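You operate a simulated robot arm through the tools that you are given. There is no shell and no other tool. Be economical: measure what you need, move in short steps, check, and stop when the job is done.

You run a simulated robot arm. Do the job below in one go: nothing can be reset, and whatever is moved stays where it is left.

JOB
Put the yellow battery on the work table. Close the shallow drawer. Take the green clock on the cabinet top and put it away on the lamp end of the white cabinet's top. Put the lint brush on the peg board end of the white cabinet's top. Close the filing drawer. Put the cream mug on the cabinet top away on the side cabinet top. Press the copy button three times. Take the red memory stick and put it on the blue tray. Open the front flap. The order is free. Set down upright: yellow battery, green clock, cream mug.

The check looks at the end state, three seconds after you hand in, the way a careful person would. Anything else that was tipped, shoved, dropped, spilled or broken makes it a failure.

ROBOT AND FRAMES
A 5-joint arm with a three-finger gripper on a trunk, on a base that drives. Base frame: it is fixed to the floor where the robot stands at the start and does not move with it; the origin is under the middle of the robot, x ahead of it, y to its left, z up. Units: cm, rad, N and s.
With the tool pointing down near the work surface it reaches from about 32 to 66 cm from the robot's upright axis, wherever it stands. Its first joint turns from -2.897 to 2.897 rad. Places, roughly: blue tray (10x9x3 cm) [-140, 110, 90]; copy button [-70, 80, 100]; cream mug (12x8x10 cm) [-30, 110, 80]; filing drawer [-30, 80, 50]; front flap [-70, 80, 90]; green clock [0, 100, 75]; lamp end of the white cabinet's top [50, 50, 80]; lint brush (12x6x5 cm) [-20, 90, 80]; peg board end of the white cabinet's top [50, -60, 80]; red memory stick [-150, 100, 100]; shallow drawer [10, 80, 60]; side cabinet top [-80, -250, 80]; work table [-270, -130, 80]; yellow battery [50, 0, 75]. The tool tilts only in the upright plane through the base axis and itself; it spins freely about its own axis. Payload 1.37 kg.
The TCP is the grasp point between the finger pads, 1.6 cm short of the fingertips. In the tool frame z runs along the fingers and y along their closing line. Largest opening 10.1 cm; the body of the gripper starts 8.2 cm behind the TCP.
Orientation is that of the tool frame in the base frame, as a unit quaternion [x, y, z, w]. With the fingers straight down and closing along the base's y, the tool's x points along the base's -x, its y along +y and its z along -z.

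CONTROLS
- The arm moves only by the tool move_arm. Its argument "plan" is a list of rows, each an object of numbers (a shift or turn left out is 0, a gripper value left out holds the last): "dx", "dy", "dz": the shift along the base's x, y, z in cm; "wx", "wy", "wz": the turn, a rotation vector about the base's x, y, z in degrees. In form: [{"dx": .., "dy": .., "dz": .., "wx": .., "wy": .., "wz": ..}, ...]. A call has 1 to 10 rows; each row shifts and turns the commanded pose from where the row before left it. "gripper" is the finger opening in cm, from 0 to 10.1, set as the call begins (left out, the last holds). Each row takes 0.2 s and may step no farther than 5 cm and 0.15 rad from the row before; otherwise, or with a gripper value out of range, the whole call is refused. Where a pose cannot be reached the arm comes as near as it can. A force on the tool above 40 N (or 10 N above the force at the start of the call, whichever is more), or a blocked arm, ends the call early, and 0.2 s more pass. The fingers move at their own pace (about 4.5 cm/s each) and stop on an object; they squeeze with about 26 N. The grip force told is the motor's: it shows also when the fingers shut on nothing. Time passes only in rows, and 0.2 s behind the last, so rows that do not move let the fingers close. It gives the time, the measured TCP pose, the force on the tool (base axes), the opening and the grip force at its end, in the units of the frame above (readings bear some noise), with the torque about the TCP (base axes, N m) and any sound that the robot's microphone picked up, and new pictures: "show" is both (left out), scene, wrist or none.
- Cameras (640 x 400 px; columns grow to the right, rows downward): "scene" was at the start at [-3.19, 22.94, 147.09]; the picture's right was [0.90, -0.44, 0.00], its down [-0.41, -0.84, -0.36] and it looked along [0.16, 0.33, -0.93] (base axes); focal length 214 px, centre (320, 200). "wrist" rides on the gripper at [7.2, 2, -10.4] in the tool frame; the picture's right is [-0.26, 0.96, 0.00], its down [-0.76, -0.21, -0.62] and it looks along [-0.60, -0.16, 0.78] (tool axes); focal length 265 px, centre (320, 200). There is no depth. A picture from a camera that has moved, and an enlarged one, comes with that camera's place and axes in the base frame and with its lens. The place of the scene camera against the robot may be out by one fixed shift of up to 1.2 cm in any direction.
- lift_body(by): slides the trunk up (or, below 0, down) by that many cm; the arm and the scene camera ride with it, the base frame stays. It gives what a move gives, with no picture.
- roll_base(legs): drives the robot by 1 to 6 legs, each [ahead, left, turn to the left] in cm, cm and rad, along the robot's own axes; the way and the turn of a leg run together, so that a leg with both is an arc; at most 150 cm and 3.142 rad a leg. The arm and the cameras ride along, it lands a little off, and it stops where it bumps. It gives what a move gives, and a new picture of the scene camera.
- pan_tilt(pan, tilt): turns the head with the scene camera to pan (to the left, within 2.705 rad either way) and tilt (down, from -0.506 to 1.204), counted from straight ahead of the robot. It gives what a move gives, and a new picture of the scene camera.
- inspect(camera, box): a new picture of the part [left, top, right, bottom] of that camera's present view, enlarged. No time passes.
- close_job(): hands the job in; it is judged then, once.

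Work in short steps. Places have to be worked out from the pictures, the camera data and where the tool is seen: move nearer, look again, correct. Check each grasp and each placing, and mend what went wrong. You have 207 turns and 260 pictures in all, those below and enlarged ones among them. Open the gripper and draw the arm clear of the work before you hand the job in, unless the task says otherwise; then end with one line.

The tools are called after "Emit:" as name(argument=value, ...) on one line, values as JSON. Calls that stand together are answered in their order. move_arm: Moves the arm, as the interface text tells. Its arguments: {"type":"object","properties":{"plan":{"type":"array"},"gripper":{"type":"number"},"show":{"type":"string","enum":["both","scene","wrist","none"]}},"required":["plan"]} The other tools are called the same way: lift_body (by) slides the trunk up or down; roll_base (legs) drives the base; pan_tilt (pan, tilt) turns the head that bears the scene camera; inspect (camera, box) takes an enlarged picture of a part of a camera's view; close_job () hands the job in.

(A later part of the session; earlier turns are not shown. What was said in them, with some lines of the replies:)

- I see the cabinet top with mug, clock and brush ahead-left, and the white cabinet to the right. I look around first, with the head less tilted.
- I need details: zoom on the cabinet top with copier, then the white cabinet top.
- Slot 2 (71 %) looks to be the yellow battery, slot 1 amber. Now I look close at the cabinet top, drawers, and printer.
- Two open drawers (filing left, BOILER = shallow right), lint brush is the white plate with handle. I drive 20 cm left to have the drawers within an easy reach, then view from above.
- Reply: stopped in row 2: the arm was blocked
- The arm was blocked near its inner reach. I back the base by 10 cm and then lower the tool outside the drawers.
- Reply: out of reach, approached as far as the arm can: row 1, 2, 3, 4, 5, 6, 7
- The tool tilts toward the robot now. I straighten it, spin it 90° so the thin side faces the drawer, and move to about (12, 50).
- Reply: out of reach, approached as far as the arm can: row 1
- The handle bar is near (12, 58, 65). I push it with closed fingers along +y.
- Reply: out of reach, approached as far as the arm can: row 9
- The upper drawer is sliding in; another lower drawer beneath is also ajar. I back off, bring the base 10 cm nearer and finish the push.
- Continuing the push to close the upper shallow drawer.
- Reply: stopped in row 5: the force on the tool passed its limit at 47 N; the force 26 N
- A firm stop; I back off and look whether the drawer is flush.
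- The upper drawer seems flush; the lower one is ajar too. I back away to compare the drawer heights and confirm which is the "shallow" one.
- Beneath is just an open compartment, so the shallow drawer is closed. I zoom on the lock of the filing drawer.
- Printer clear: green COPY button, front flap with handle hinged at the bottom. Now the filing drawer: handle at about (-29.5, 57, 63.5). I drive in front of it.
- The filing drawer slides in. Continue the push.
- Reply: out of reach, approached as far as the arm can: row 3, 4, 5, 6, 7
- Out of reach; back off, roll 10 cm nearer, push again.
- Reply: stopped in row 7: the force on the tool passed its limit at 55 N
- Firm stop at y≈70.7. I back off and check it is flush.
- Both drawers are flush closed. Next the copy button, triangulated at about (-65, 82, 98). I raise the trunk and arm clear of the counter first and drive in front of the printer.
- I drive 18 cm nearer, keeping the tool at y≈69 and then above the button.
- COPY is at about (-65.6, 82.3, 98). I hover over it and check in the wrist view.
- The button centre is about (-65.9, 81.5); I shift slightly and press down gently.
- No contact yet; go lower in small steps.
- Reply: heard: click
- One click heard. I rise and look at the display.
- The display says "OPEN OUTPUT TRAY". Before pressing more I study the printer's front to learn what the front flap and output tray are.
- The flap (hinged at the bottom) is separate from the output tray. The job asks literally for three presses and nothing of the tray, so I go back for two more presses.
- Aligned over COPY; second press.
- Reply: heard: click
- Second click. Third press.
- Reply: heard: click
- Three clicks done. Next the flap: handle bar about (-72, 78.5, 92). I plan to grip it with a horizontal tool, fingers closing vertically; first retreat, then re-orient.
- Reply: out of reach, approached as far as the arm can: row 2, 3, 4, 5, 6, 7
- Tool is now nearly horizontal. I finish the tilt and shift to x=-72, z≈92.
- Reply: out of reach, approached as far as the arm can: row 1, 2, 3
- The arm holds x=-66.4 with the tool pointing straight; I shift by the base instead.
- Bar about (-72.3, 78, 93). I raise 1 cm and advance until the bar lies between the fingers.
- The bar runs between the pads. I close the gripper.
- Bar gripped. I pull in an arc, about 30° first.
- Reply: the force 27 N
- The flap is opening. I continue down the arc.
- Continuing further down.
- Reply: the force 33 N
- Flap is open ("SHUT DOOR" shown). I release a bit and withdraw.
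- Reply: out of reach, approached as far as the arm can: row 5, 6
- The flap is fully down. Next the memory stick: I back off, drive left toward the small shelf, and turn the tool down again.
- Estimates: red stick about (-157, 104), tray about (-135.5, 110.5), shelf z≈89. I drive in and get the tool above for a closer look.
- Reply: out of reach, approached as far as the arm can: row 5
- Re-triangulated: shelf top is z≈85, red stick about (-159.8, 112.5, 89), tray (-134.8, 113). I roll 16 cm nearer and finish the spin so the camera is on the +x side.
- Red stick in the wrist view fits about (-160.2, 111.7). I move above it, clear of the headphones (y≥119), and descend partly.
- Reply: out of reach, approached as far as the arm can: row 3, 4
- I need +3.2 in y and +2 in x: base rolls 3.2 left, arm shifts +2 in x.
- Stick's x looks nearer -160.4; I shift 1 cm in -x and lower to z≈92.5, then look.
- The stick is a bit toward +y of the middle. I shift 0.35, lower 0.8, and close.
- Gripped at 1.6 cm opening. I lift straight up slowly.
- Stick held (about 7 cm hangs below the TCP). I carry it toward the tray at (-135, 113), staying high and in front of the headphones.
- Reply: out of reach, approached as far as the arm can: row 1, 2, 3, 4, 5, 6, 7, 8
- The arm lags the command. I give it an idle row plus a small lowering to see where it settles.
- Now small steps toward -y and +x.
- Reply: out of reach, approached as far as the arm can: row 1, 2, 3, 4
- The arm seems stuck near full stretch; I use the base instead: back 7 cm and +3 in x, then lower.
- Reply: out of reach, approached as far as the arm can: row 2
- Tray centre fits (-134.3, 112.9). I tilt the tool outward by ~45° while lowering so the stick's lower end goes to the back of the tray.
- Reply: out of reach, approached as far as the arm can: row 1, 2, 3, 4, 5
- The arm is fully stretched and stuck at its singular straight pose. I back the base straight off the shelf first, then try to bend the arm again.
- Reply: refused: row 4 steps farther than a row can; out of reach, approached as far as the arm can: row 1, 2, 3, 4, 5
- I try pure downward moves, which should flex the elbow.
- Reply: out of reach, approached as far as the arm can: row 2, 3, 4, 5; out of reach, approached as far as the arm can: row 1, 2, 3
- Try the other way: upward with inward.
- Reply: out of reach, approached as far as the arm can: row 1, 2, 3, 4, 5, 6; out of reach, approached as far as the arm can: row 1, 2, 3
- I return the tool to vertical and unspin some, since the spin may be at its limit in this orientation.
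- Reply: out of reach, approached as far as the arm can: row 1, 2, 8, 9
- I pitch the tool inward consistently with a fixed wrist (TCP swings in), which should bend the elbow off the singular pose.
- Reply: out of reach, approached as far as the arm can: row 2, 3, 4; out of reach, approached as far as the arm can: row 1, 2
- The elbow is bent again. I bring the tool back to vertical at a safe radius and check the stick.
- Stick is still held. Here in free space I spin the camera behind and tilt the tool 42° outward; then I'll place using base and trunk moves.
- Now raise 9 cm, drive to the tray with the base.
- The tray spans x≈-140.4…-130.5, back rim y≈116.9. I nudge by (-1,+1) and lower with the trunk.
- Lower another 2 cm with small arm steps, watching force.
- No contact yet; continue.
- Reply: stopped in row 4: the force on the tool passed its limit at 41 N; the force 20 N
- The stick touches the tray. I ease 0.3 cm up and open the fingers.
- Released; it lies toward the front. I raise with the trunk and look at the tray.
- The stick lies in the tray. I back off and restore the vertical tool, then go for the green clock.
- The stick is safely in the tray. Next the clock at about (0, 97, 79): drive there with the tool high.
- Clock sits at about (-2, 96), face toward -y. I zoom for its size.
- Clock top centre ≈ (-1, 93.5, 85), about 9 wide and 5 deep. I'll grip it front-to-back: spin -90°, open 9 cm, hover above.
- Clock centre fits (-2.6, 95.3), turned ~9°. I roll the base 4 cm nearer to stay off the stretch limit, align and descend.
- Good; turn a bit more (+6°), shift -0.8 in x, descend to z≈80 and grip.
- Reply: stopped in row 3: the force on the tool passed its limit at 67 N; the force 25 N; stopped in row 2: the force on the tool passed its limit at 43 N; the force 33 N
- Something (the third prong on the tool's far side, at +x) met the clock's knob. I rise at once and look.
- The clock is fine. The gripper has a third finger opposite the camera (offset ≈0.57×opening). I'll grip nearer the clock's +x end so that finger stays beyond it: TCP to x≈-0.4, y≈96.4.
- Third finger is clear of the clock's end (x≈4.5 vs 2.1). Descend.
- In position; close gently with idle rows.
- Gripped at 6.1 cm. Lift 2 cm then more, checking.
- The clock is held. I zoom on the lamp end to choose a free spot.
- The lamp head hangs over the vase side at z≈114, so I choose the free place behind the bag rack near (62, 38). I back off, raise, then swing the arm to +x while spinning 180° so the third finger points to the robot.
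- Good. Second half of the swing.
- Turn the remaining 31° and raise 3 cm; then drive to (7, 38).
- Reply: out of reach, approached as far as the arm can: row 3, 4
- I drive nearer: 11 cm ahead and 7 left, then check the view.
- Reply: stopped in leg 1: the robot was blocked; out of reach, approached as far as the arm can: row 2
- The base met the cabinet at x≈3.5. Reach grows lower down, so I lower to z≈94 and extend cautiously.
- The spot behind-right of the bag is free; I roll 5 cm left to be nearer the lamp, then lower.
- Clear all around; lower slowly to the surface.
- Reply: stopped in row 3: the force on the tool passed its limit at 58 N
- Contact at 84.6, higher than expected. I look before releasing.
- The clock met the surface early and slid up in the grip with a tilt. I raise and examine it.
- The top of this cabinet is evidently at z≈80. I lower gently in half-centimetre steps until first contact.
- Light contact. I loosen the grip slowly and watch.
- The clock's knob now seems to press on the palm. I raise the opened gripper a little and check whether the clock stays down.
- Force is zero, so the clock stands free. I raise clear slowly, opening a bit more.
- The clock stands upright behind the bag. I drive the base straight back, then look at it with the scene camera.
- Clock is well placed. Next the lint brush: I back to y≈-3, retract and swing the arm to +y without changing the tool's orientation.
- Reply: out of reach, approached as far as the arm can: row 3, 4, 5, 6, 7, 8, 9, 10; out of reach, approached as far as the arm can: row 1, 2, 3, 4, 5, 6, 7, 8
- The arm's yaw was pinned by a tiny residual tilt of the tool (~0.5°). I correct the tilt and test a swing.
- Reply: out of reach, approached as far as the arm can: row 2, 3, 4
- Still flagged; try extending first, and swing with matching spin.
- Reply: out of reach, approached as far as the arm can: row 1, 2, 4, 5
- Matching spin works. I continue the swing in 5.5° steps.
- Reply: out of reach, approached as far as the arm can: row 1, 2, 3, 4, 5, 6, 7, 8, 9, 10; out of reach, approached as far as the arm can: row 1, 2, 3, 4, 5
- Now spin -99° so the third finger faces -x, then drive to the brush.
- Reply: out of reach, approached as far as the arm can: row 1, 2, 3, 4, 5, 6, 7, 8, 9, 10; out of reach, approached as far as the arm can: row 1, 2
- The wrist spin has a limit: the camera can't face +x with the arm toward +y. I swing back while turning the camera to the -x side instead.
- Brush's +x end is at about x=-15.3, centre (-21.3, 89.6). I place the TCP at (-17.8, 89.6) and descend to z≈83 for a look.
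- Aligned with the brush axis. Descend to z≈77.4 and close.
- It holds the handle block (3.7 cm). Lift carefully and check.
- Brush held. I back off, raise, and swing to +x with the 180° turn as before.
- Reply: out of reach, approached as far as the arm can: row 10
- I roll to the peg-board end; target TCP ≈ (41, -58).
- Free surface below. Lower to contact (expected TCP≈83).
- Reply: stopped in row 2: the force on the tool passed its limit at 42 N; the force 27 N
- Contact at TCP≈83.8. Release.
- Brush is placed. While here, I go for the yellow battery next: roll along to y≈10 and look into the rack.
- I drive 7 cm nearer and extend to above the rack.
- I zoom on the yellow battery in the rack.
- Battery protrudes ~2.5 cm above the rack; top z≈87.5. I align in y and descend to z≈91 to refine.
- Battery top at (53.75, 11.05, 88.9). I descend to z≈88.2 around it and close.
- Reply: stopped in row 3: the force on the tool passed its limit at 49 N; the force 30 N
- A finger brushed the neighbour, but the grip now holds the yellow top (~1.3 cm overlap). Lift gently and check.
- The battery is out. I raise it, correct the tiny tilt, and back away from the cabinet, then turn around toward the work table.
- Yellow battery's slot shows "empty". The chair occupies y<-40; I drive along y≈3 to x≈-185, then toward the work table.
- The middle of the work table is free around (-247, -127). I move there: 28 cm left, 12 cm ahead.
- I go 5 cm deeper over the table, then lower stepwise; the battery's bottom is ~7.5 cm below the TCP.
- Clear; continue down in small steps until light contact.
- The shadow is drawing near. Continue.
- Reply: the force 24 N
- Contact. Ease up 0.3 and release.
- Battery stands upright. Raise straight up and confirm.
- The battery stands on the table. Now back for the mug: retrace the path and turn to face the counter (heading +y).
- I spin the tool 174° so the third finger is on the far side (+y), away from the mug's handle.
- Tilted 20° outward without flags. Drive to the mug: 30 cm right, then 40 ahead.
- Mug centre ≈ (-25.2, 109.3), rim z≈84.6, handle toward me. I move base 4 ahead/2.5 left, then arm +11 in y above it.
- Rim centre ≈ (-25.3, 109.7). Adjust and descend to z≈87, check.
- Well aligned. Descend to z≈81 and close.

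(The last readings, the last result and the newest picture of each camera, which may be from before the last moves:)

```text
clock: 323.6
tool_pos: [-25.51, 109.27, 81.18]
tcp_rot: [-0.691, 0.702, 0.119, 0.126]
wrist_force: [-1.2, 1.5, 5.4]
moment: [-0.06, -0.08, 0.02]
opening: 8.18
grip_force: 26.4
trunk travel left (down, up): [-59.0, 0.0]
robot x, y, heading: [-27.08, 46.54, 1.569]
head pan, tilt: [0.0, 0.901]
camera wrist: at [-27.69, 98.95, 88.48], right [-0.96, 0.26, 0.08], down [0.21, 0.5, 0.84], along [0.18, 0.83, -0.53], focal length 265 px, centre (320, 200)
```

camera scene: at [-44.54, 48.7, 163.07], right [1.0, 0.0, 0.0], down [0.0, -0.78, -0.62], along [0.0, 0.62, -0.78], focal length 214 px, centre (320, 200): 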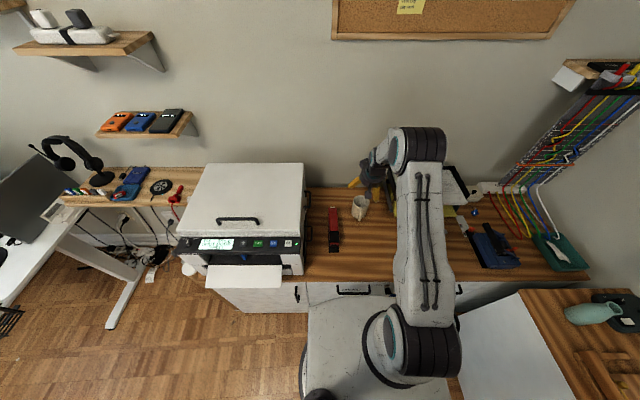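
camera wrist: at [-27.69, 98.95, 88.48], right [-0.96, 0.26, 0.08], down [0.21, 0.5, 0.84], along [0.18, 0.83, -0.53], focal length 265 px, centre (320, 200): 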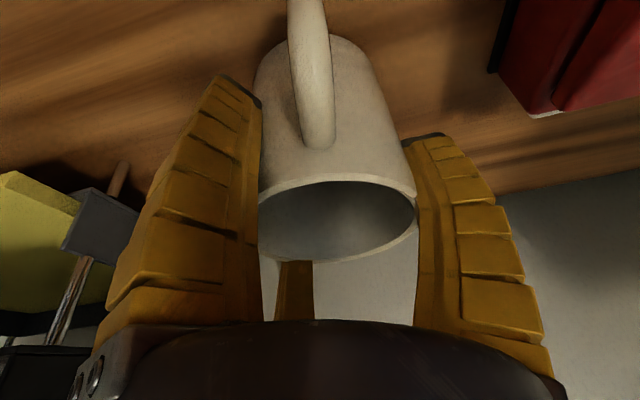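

Gripped at 8.2 cm. Lift.

Emit:
move_arm(plan=[{"dz": 0.7}, {"dz": 1.5}, {"dz": 3}, {"dz": 3}, {"dz": 3}], show="wrist")

```text
clock: 324.8
tool_pos: [-25.42, 109.15, 92.43]
tcp_rot: [-0.692, 0.702, 0.118, 0.125]
wrist_force: [-0.3, 0.5, -2.7]
moment: [0.02, -0.01, -0.01]
opening: 8.1
grip_force: 26.0
trunk travel left (down, up): [-59.0, 0.0]
robot x, y, heading: [-27.45, 46.79, 1.569]
head pan, tilt: [0.0, 0.901]
camera wrist: at [-27.65, 98.92, 99.71], right [-0.96, 0.26, 0.08], down [0.21, 0.5, 0.84], along [0.18, 0.83, -0.53], focal length 265 px, centre (320, 200)
```

wrist: 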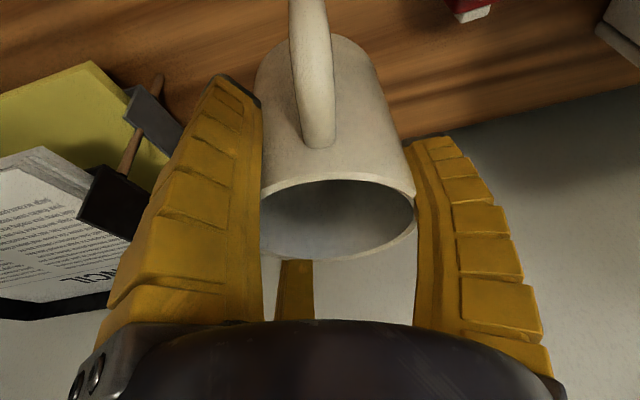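

Mug held. I back out to y≈2, shift to x≈-2, and turn left by π (the arm sweeps over free floor) to face -y.

Emit:
roll_base(legs=[[-45, 0, 0], [0, -24, 0], [0, 0, 3.14]])

Emit:
pan_tilt(pan=0.1, tilt=0.5)

```text
clock: 336.2
tool_pos: [-6.04, -60.95, 92.41]
tcp_rot: [0.704, 0.689, -0.126, 0.118]
wrist_force: [-0.2, 0.0, -3.5]
moment: [-0.01, -0.01, 0.03]
opening: 8.12
grip_force: 26.0
trunk travel left (down, up): [-59.0, 0.0]
robot x, y, heading: [-3.17, 1.85, -1.582]
head pan, tilt: [0.0, 0.901]
camera scene: at [14.4, 0.32, 163.07], right [-1.0, 0.01, 0.0], down [0.01, 0.78, -0.62], along [-0.01, -0.62, -0.78], focal length 214 px, centre (320, 200)
```

scene: 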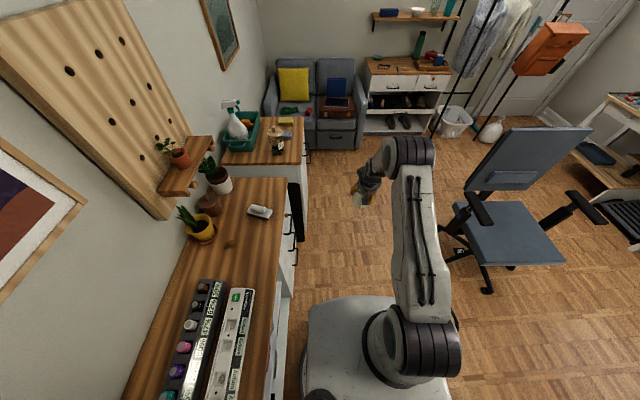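

```text
clock: 337.1
tool_pos: [-5.91, -60.82, 92.36]
tcp_rot: [0.705, 0.688, -0.125, 0.118]
wrist_force: [-1.3, 0.0, -2.9]
moment: [-0.02, -0.03, -0.01]
opening: 8.1
grip_force: 26.3
trunk travel left (down, up): [-59.0, 0.0]
robot x, y, heading: [-3.2, 1.91, -1.582]
head pan, tilt: [0.099, 0.499]
camera scene: at [15.28, -1.19, 166.45], right [-1.0, -0.09, 0.0], down [-0.04, 0.48, -0.88], along [0.08, -0.87, -0.48], focal length 214 px, centre (320, 200)
```

scene: 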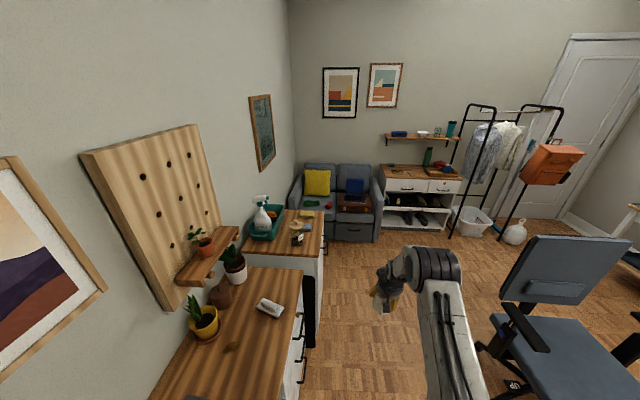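

I zoom on the side cabinet's top to find free room.

Emit:
inspect(camera="scene", box=[360, 120, 500, 230])

```text
3.64 times, centred on (430, 175) of scene
camera zoom: at [15.28, -1.19, 166.45], right [-1.0, -0.09, 0.0], down [-0.04, 0.48, -0.88], along [0.08, -0.87, -0.48], focal length 780 px, centre (-80, 291)
```

zoom: 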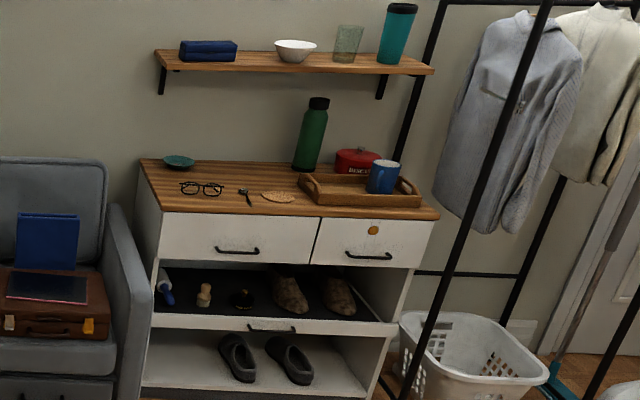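

Free spot on the side cabinet about (-66, -241), behind the glasses/key. I drive in stages past the chair.

Emit:
roll_base(legs=[[20, -14, 0.011], [118, 0, 0], [0, -44, 0]])

Emit:
move_arm(plan=[{}], show="wrist")

```text
clock: 346.7
tool_pos: [-63.45, -198.79, 92.31]
tcp_rot: [0.699, 0.694, -0.125, 0.119]
wrist_force: [-1.1, 0.4, -2.9]
moment: [-0.03, -0.01, 0.02]
opening: 8.03
grip_force: 25.4
trunk travel left (down, up): [-59.0, 0.0]
robot x, y, heading: [-61.43, -136.43, -1.571]
head pan, tilt: [0.099, 0.499]
camera scene: at [-42.97, -138.93, 166.47], right [-0.99, -0.1, 0.0], down [-0.05, 0.48, -0.88], along [0.09, -0.87, -0.48], focal length 214 px, centre (320, 200)
```

scene: 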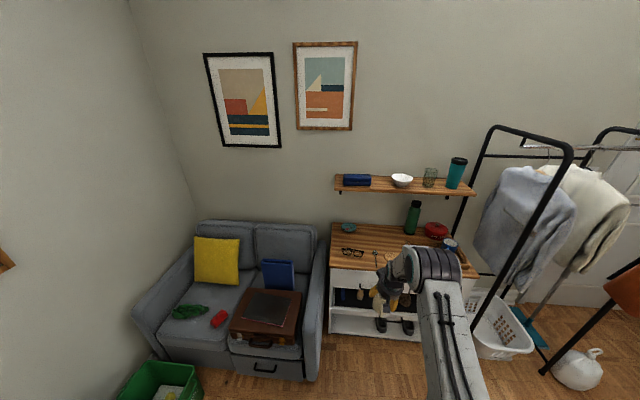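

```text
clock: 347.1
tool_pos: [-63.19, -198.8, 92.4]
tcp_rot: [0.7, 0.694, -0.124, 0.118]
wrist_force: [-0.3, 0.7, -3.5]
moment: [0.01, 0.01, 0.02]
opening: 8.04
grip_force: 26.2
trunk travel left (down, up): [-59.0, 0.0]
robot x, y, heading: [-61.61, -136.15, -1.568]
head pan, tilt: [0.099, 0.499]
camera wrist: at [-61.25, -188.58, 99.63], right [0.96, -0.26, 0.08], down [-0.21, -0.5, 0.84], along [-0.18, -0.83, -0.53], focal length 265 px, centre (320, 200)
```

wrist: 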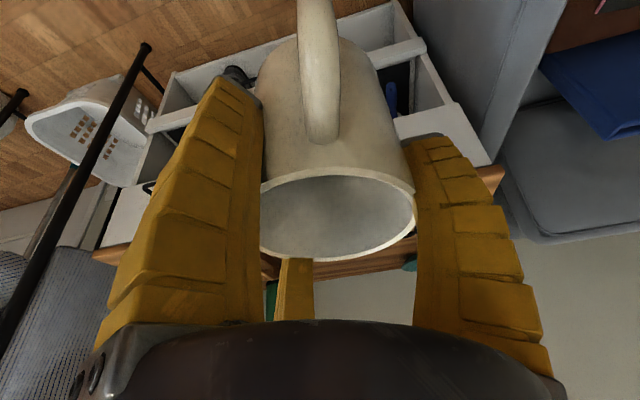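

Surface z≈77.5; a free spot is near (-70, -250). I drive the remaining 51 cm ahead and 6.5 right.

Emit:
roll_base(legs=[[40, -6.5, 0], [11, 0, 0]])

Emit:
move_arm(plan=[{}], show="wrist")

Emit:
pan_tilt(pan=-0.1, tilt=0.9)

```text
clock: 350.4
tool_pos: [-69.5, -250.39, 92.28]
tcp_rot: [0.698, 0.695, -0.124, 0.119]
wrist_force: [-0.4, -0.9, -3.1]
moment: [0.0, 0.03, 0.02]
opening: 8.03
grip_force: 25.5
trunk travel left (down, up): [-59.0, 0.0]
robot x, y, heading: [-67.81, -187.69, -1.569]
head pan, tilt: [0.099, 0.499]
camera scene: at [-49.22, -190.49, 166.45], right [-0.99, -0.1, 0.0], down [-0.05, 0.48, -0.88], along [0.09, -0.87, -0.48], focal length 214 px, centre (320, 200)
```

scene: 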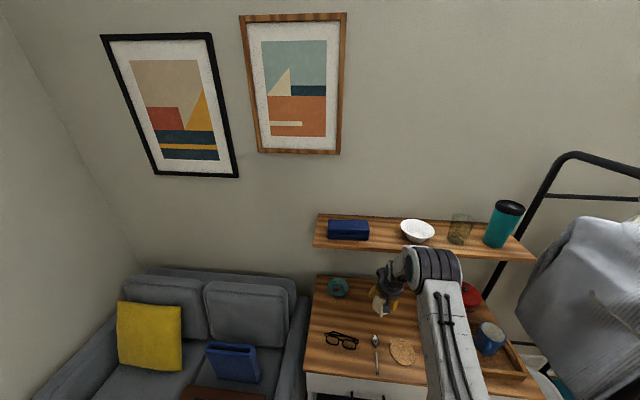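

```text
clock: 350.8
tool_pos: [-69.55, -250.33, 92.33]
tcp_rot: [0.699, 0.694, -0.124, 0.119]
wrist_force: [-0.9, -0.2, -3.2]
moment: [0.0, 0.0, -0.01]
opening: 8.02
grip_force: 25.8
trunk travel left (down, up): [-59.0, 0.0]
robot x, y, heading: [-67.98, -187.85, -1.569]
head pan, tilt: [0.099, 0.499]
camera wrist: at [-67.48, -240.01, 99.61], right [0.96, -0.26, 0.08], down [-0.21, -0.5, 0.84], along [-0.17, -0.83, -0.53], focal length 265 px, centre (320, 200)
```

wrist: 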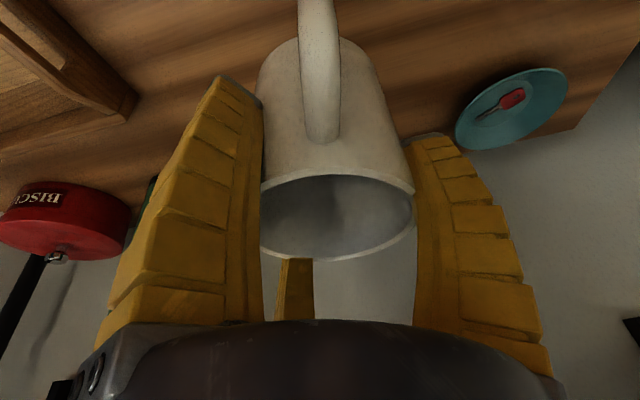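

```text
clock: 351.7
tool_pos: [-69.57, -250.32, 92.27]
tcp_rot: [0.699, 0.694, -0.124, 0.118]
wrist_force: [-0.1, -0.5, -3.1]
moment: [-0.04, 0.02, -0.01]
opening: 8.02
grip_force: 25.6
trunk travel left (down, up): [-59.0, 0.0]
robot x, y, heading: [-68.15, -187.55, -1.566]
head pan, tilt: [-0.099, 0.901]
camera scene: at [-50.88, -188.77, 163.08], right [-1.0, 0.1, 0.0], down [0.07, 0.78, -0.62], along [-0.06, -0.62, -0.78], focal length 214 px, centre (320, 200)
```

scene: 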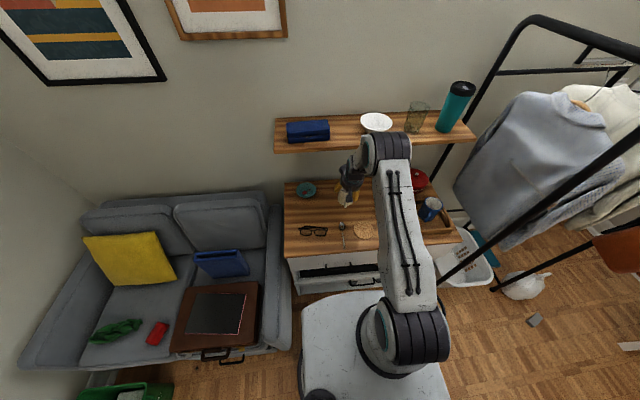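

I back 3.3 cm to keep the wrist clear of the wall shelf, then lower with the trunk.

Emit:
roll_base(legs=[[-3.3, -0.8, 0]])

Emit:
lift_body(by=-6)

Emit:
move_arm(plan=[{}], show="both")

```text
clock: 352.6
tool_pos: [-70.36, -246.84, 92.45]
tcp_rot: [0.699, 0.694, -0.125, 0.119]
wrist_force: [0.0, 0.4, -2.3]
moment: [-0.07, 0.0, 0.01]
opening: 8.02
grip_force: 26.1
trunk travel left (down, up): [-59.0, 0.0]
robot x, y, heading: [-68.91, -184.65, -1.562]
head pan, tilt: [-0.099, 0.901]
camera scene: at [-51.72, -185.24, 163.08], right [-1.0, 0.1, 0.0], down [0.07, 0.78, -0.62], along [-0.06, -0.62, -0.78], focal length 214 px, centre (320, 200)
```

scene: 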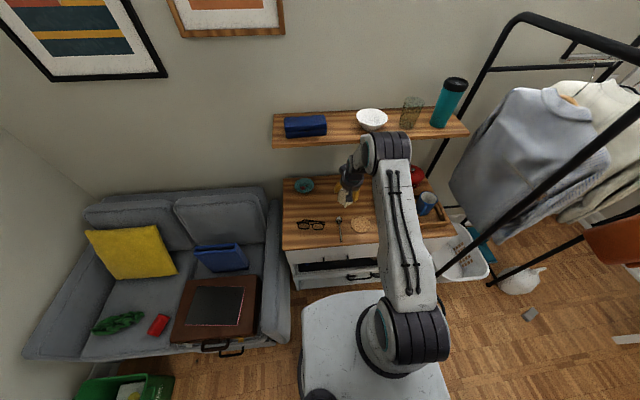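

```text
clock: 353.6
tool_pos: [-70.38, -246.96, 86.38]
tcp_rot: [0.699, 0.694, -0.124, 0.119]
wrist_force: [0.3, -0.4, -2.7]
moment: [-0.04, 0.02, 0.01]
opening: 8.02
grip_force: 25.7
trunk travel left (down, up): [-53.0, 6.0]
robot x, y, heading: [-68.99, -184.51, -1.57]
head pan, tilt: [-0.099, 0.901]
```

```text
clock: 354.0
tool_pos: [-70.37, -246.92, 86.4]
tcp_rot: [0.699, 0.694, -0.124, 0.119]
wrist_force: [-0.1, 0.1, -3.8]
moment: [-0.03, 0.01, 0.0]
opening: 8.0
grip_force: 25.8
trunk travel left (down, up): [-53.0, 6.0]
robot x, y, heading: [-69.12, -184.3, -1.565]
head pan, tilt: [-0.099, 0.901]
camera scene: at [-51.68, -185.44, 157.08], right [-1.0, 0.1, 0.0], down [0.07, 0.78, -0.62], along [-0.06, -0.62, -0.78], focal length 214 px, centre (320, 200)
camera wrist: at [-68.26, -236.69, 93.66], right [0.96, -0.26, 0.08], down [-0.21, -0.5, 0.84], along [-0.17, -0.83, -0.53], focal length 265 px, centre (320, 200)
```

scene: 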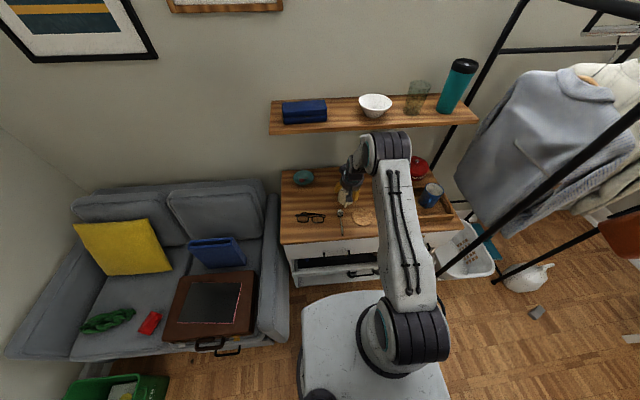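
wrist: 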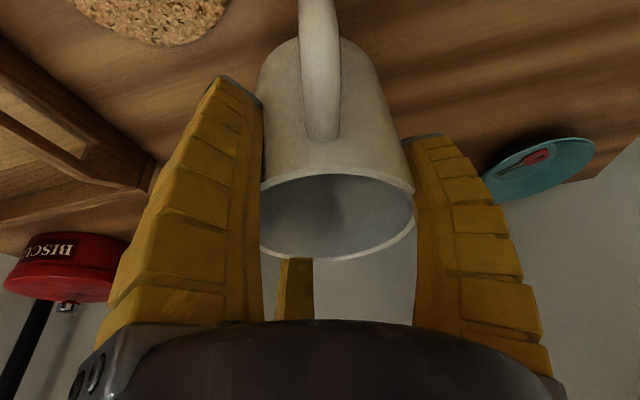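

Clear around; lower in small steps to contact.

Emit:
move_arm(plan=[{"dz": -0.8}, {"dz": -0.6}, {"dz": -0.5}, {"dz": -0.4}, {"dz": -0.3}, {"dz": -0.3}], show="none")

```text
clock: 355.4
tool_pos: [-70.23, -246.85, 83.54]
tcp_rot: [0.698, 0.694, -0.125, 0.12]
wrist_force: [-0.6, 0.0, -1.2]
moment: [0.05, 0.02, 0.0]
opening: 8.0
grip_force: 25.8
trunk travel left (down, up): [-53.0, 6.0]
robot x, y, heading: [-68.97, -184.26, -1.57]
head pan, tilt: [-0.099, 0.901]
```

Emit:
move_arm(plan=[{"dz": -0.3}, {"dz": -0.3}, {"dz": -0.2}, {"dz": -0.2}], show="none")

```text
clock: 356.4
tool_pos: [-70.25, -247.38, 82.89]
tcp_rot: [0.698, 0.693, -0.128, 0.123]
wrist_force: [0.8, -8.8, 21.7]
moment: [0.17, 0.06, 0.05]
opening: 8.25
grip_force: 26.1
trunk travel left (down, up): [-53.0, 6.0]
robot x, y, heading: [-68.71, -184.12, -1.57]
head pan, tilt: [-0.099, 0.901]
```

Contact. Ease 0.3 up and open.

Emit:
move_arm(plan=[{"dz": 0.4}], show="none")

Emit:
move_arm(plan=[{}, {}, {}], gripper=10.1, show="wrist")

```text
clock: 356.8
tool_pos: [-70.34, -246.83, 82.7]
tcp_rot: [0.699, 0.694, -0.124, 0.118]
wrist_force: [-0.5, -3.7, 9.0]
moment: [-0.5, 0.13, 0.08]
opening: 8.21
grip_force: 25.5
trunk travel left (down, up): [-53.0, 6.0]
robot x, y, heading: [-68.93, -184.5, -1.563]
head pan, tilt: [-0.099, 0.901]
```

```text
clock: 357.6
tool_pos: [-70.29, -246.91, 82.83]
tcp_rot: [0.699, 0.694, -0.124, 0.119]
wrist_force: [0.0, 0.6, 0.2]
moment: [0.02, 0.04, 0.0]
opening: 10.04
grip_force: 0.0
trunk travel left (down, up): [-53.0, 6.0]
robot x, y, heading: [-68.89, -184.28, -1.57]
head pan, tilt: [-0.099, 0.901]
camera wrist: at [-68.26, -236.63, 90.15], right [0.96, -0.26, 0.08], down [-0.21, -0.5, 0.84], along [-0.17, -0.83, -0.53], focal length 265 px, centre (320, 200)
```

wrist: 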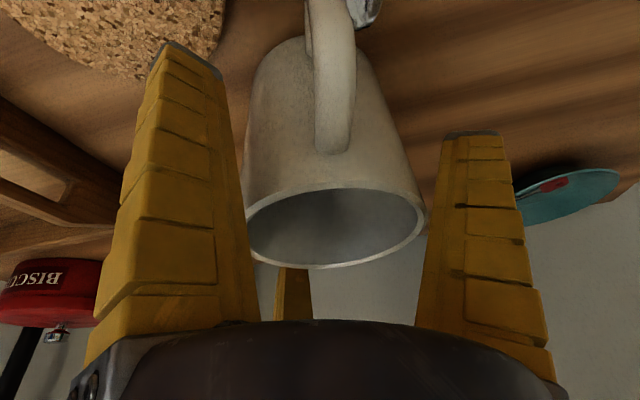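

Released; mug upright. Raise straight up with arm and trunk.

Emit:
lift_body(by=6)

Emit:
move_arm(plan=[{"dz": 2}, {"dz": 3}, {"dz": 3}], show="wrist")

Emit:
roll_base(legs=[[-40, 0, 0]])

Emit:
inspect(camera="scene", box=[260, 60, 460, 200])

```text
clock: 358.6
tool_pos: [-70.3, -246.9, 88.88]
tcp_rot: [0.699, 0.695, -0.124, 0.119]
wrist_force: [0.3, 0.6, 0.8]
moment: [-0.02, 0.0, -0.03]
opening: 10.05
grip_force: 0.2
trunk travel left (down, up): [-59.0, 0.0]
robot x, y, heading: [-69.2, -184.51, -1.569]
head pan, tilt: [-0.099, 0.901]
```

```text
clock: 359.4
tool_pos: [-70.32, -246.96, 96.93]
tcp_rot: [0.699, 0.694, -0.124, 0.118]
wrist_force: [0.1, -0.1, -0.4]
moment: [-0.05, 0.0, -0.03]
opening: 10.07
grip_force: 0.0
trunk travel left (down, up): [-59.0, 0.0]
robot x, y, heading: [-68.83, -184.61, -1.569]
head pan, tilt: [-0.099, 0.901]
camera wrist: at [-68.31, -236.61, 104.3], right [0.96, -0.26, 0.08], down [-0.21, -0.5, 0.84], along [-0.17, -0.83, -0.53], focal length 265 px, centre (320, 200)
```

wrist: 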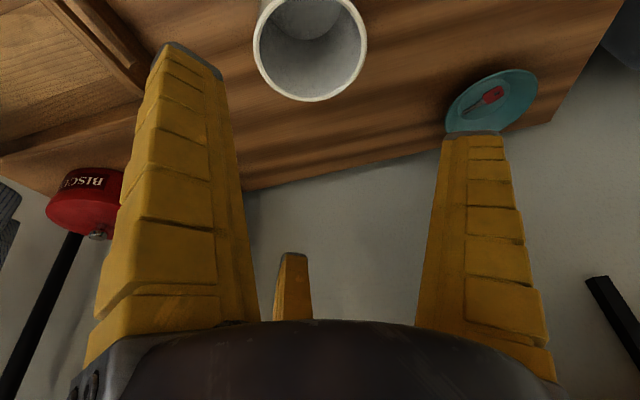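

```text
clock: 361.9
tool_pos: [-70.66, -206.96, 96.96]
tcp_rot: [0.699, 0.694, -0.125, 0.119]
wrist_force: [-0.1, -0.4, 0.4]
moment: [0.0, 0.03, -0.02]
opening: 10.08
grip_force: 0.1
trunk travel left (down, up): [-59.0, 0.0]
robot x, y, heading: [-68.75, -144.47, -1.561]
head pan, tilt: [-0.099, 0.901]
camera scene: at [-51.82, -145.4, 163.08], right [-1.0, 0.1, 0.0], down [0.08, 0.78, -0.62], along [-0.06, -0.62, -0.78], focal length 214 px, centre (320, 200)
```

scene: 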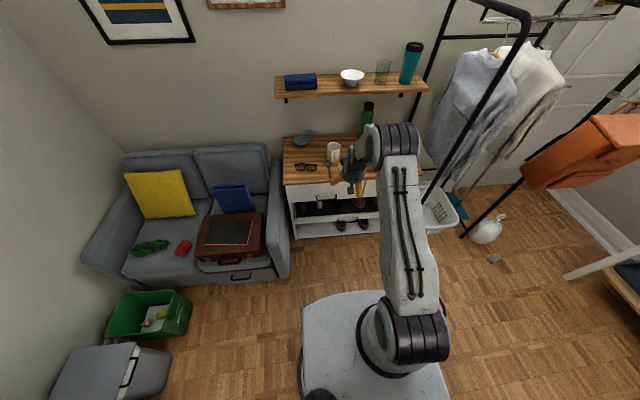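

```text
2.86 times, centred on (360, 130) of scene
camera zoom: at [-51.82, -145.4, 163.08], right [-1.0, 0.1, 0.0], down [0.08, 0.78, -0.62], along [-0.06, -0.62, -0.78], focal length 613 px, centre (206, 400)
```

zoom: 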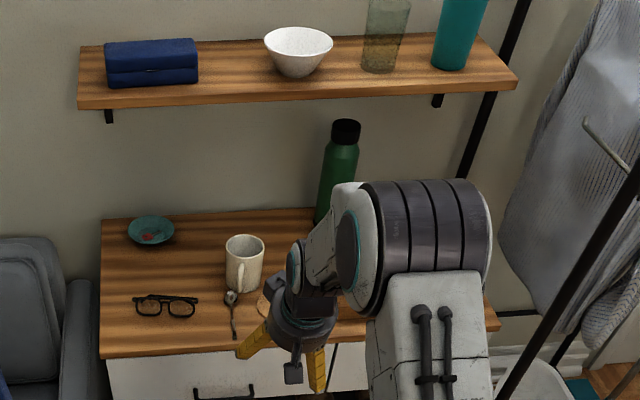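

Everything is in place: the mug stands upright on the side cabinet, the gripper is open and the arm is clear. I hand in.

Emit:
close_job()

```text
The job is handed in.
```

I carried out every item and handed the job in; the check's verdict has not come back. The copier made no copies that I saw. After my first press on the copy button its display read "OPEN OUTPUT TRAY". I did not open that tray, since it was not part of the job, and pressed twice more (three clicks heard in all).
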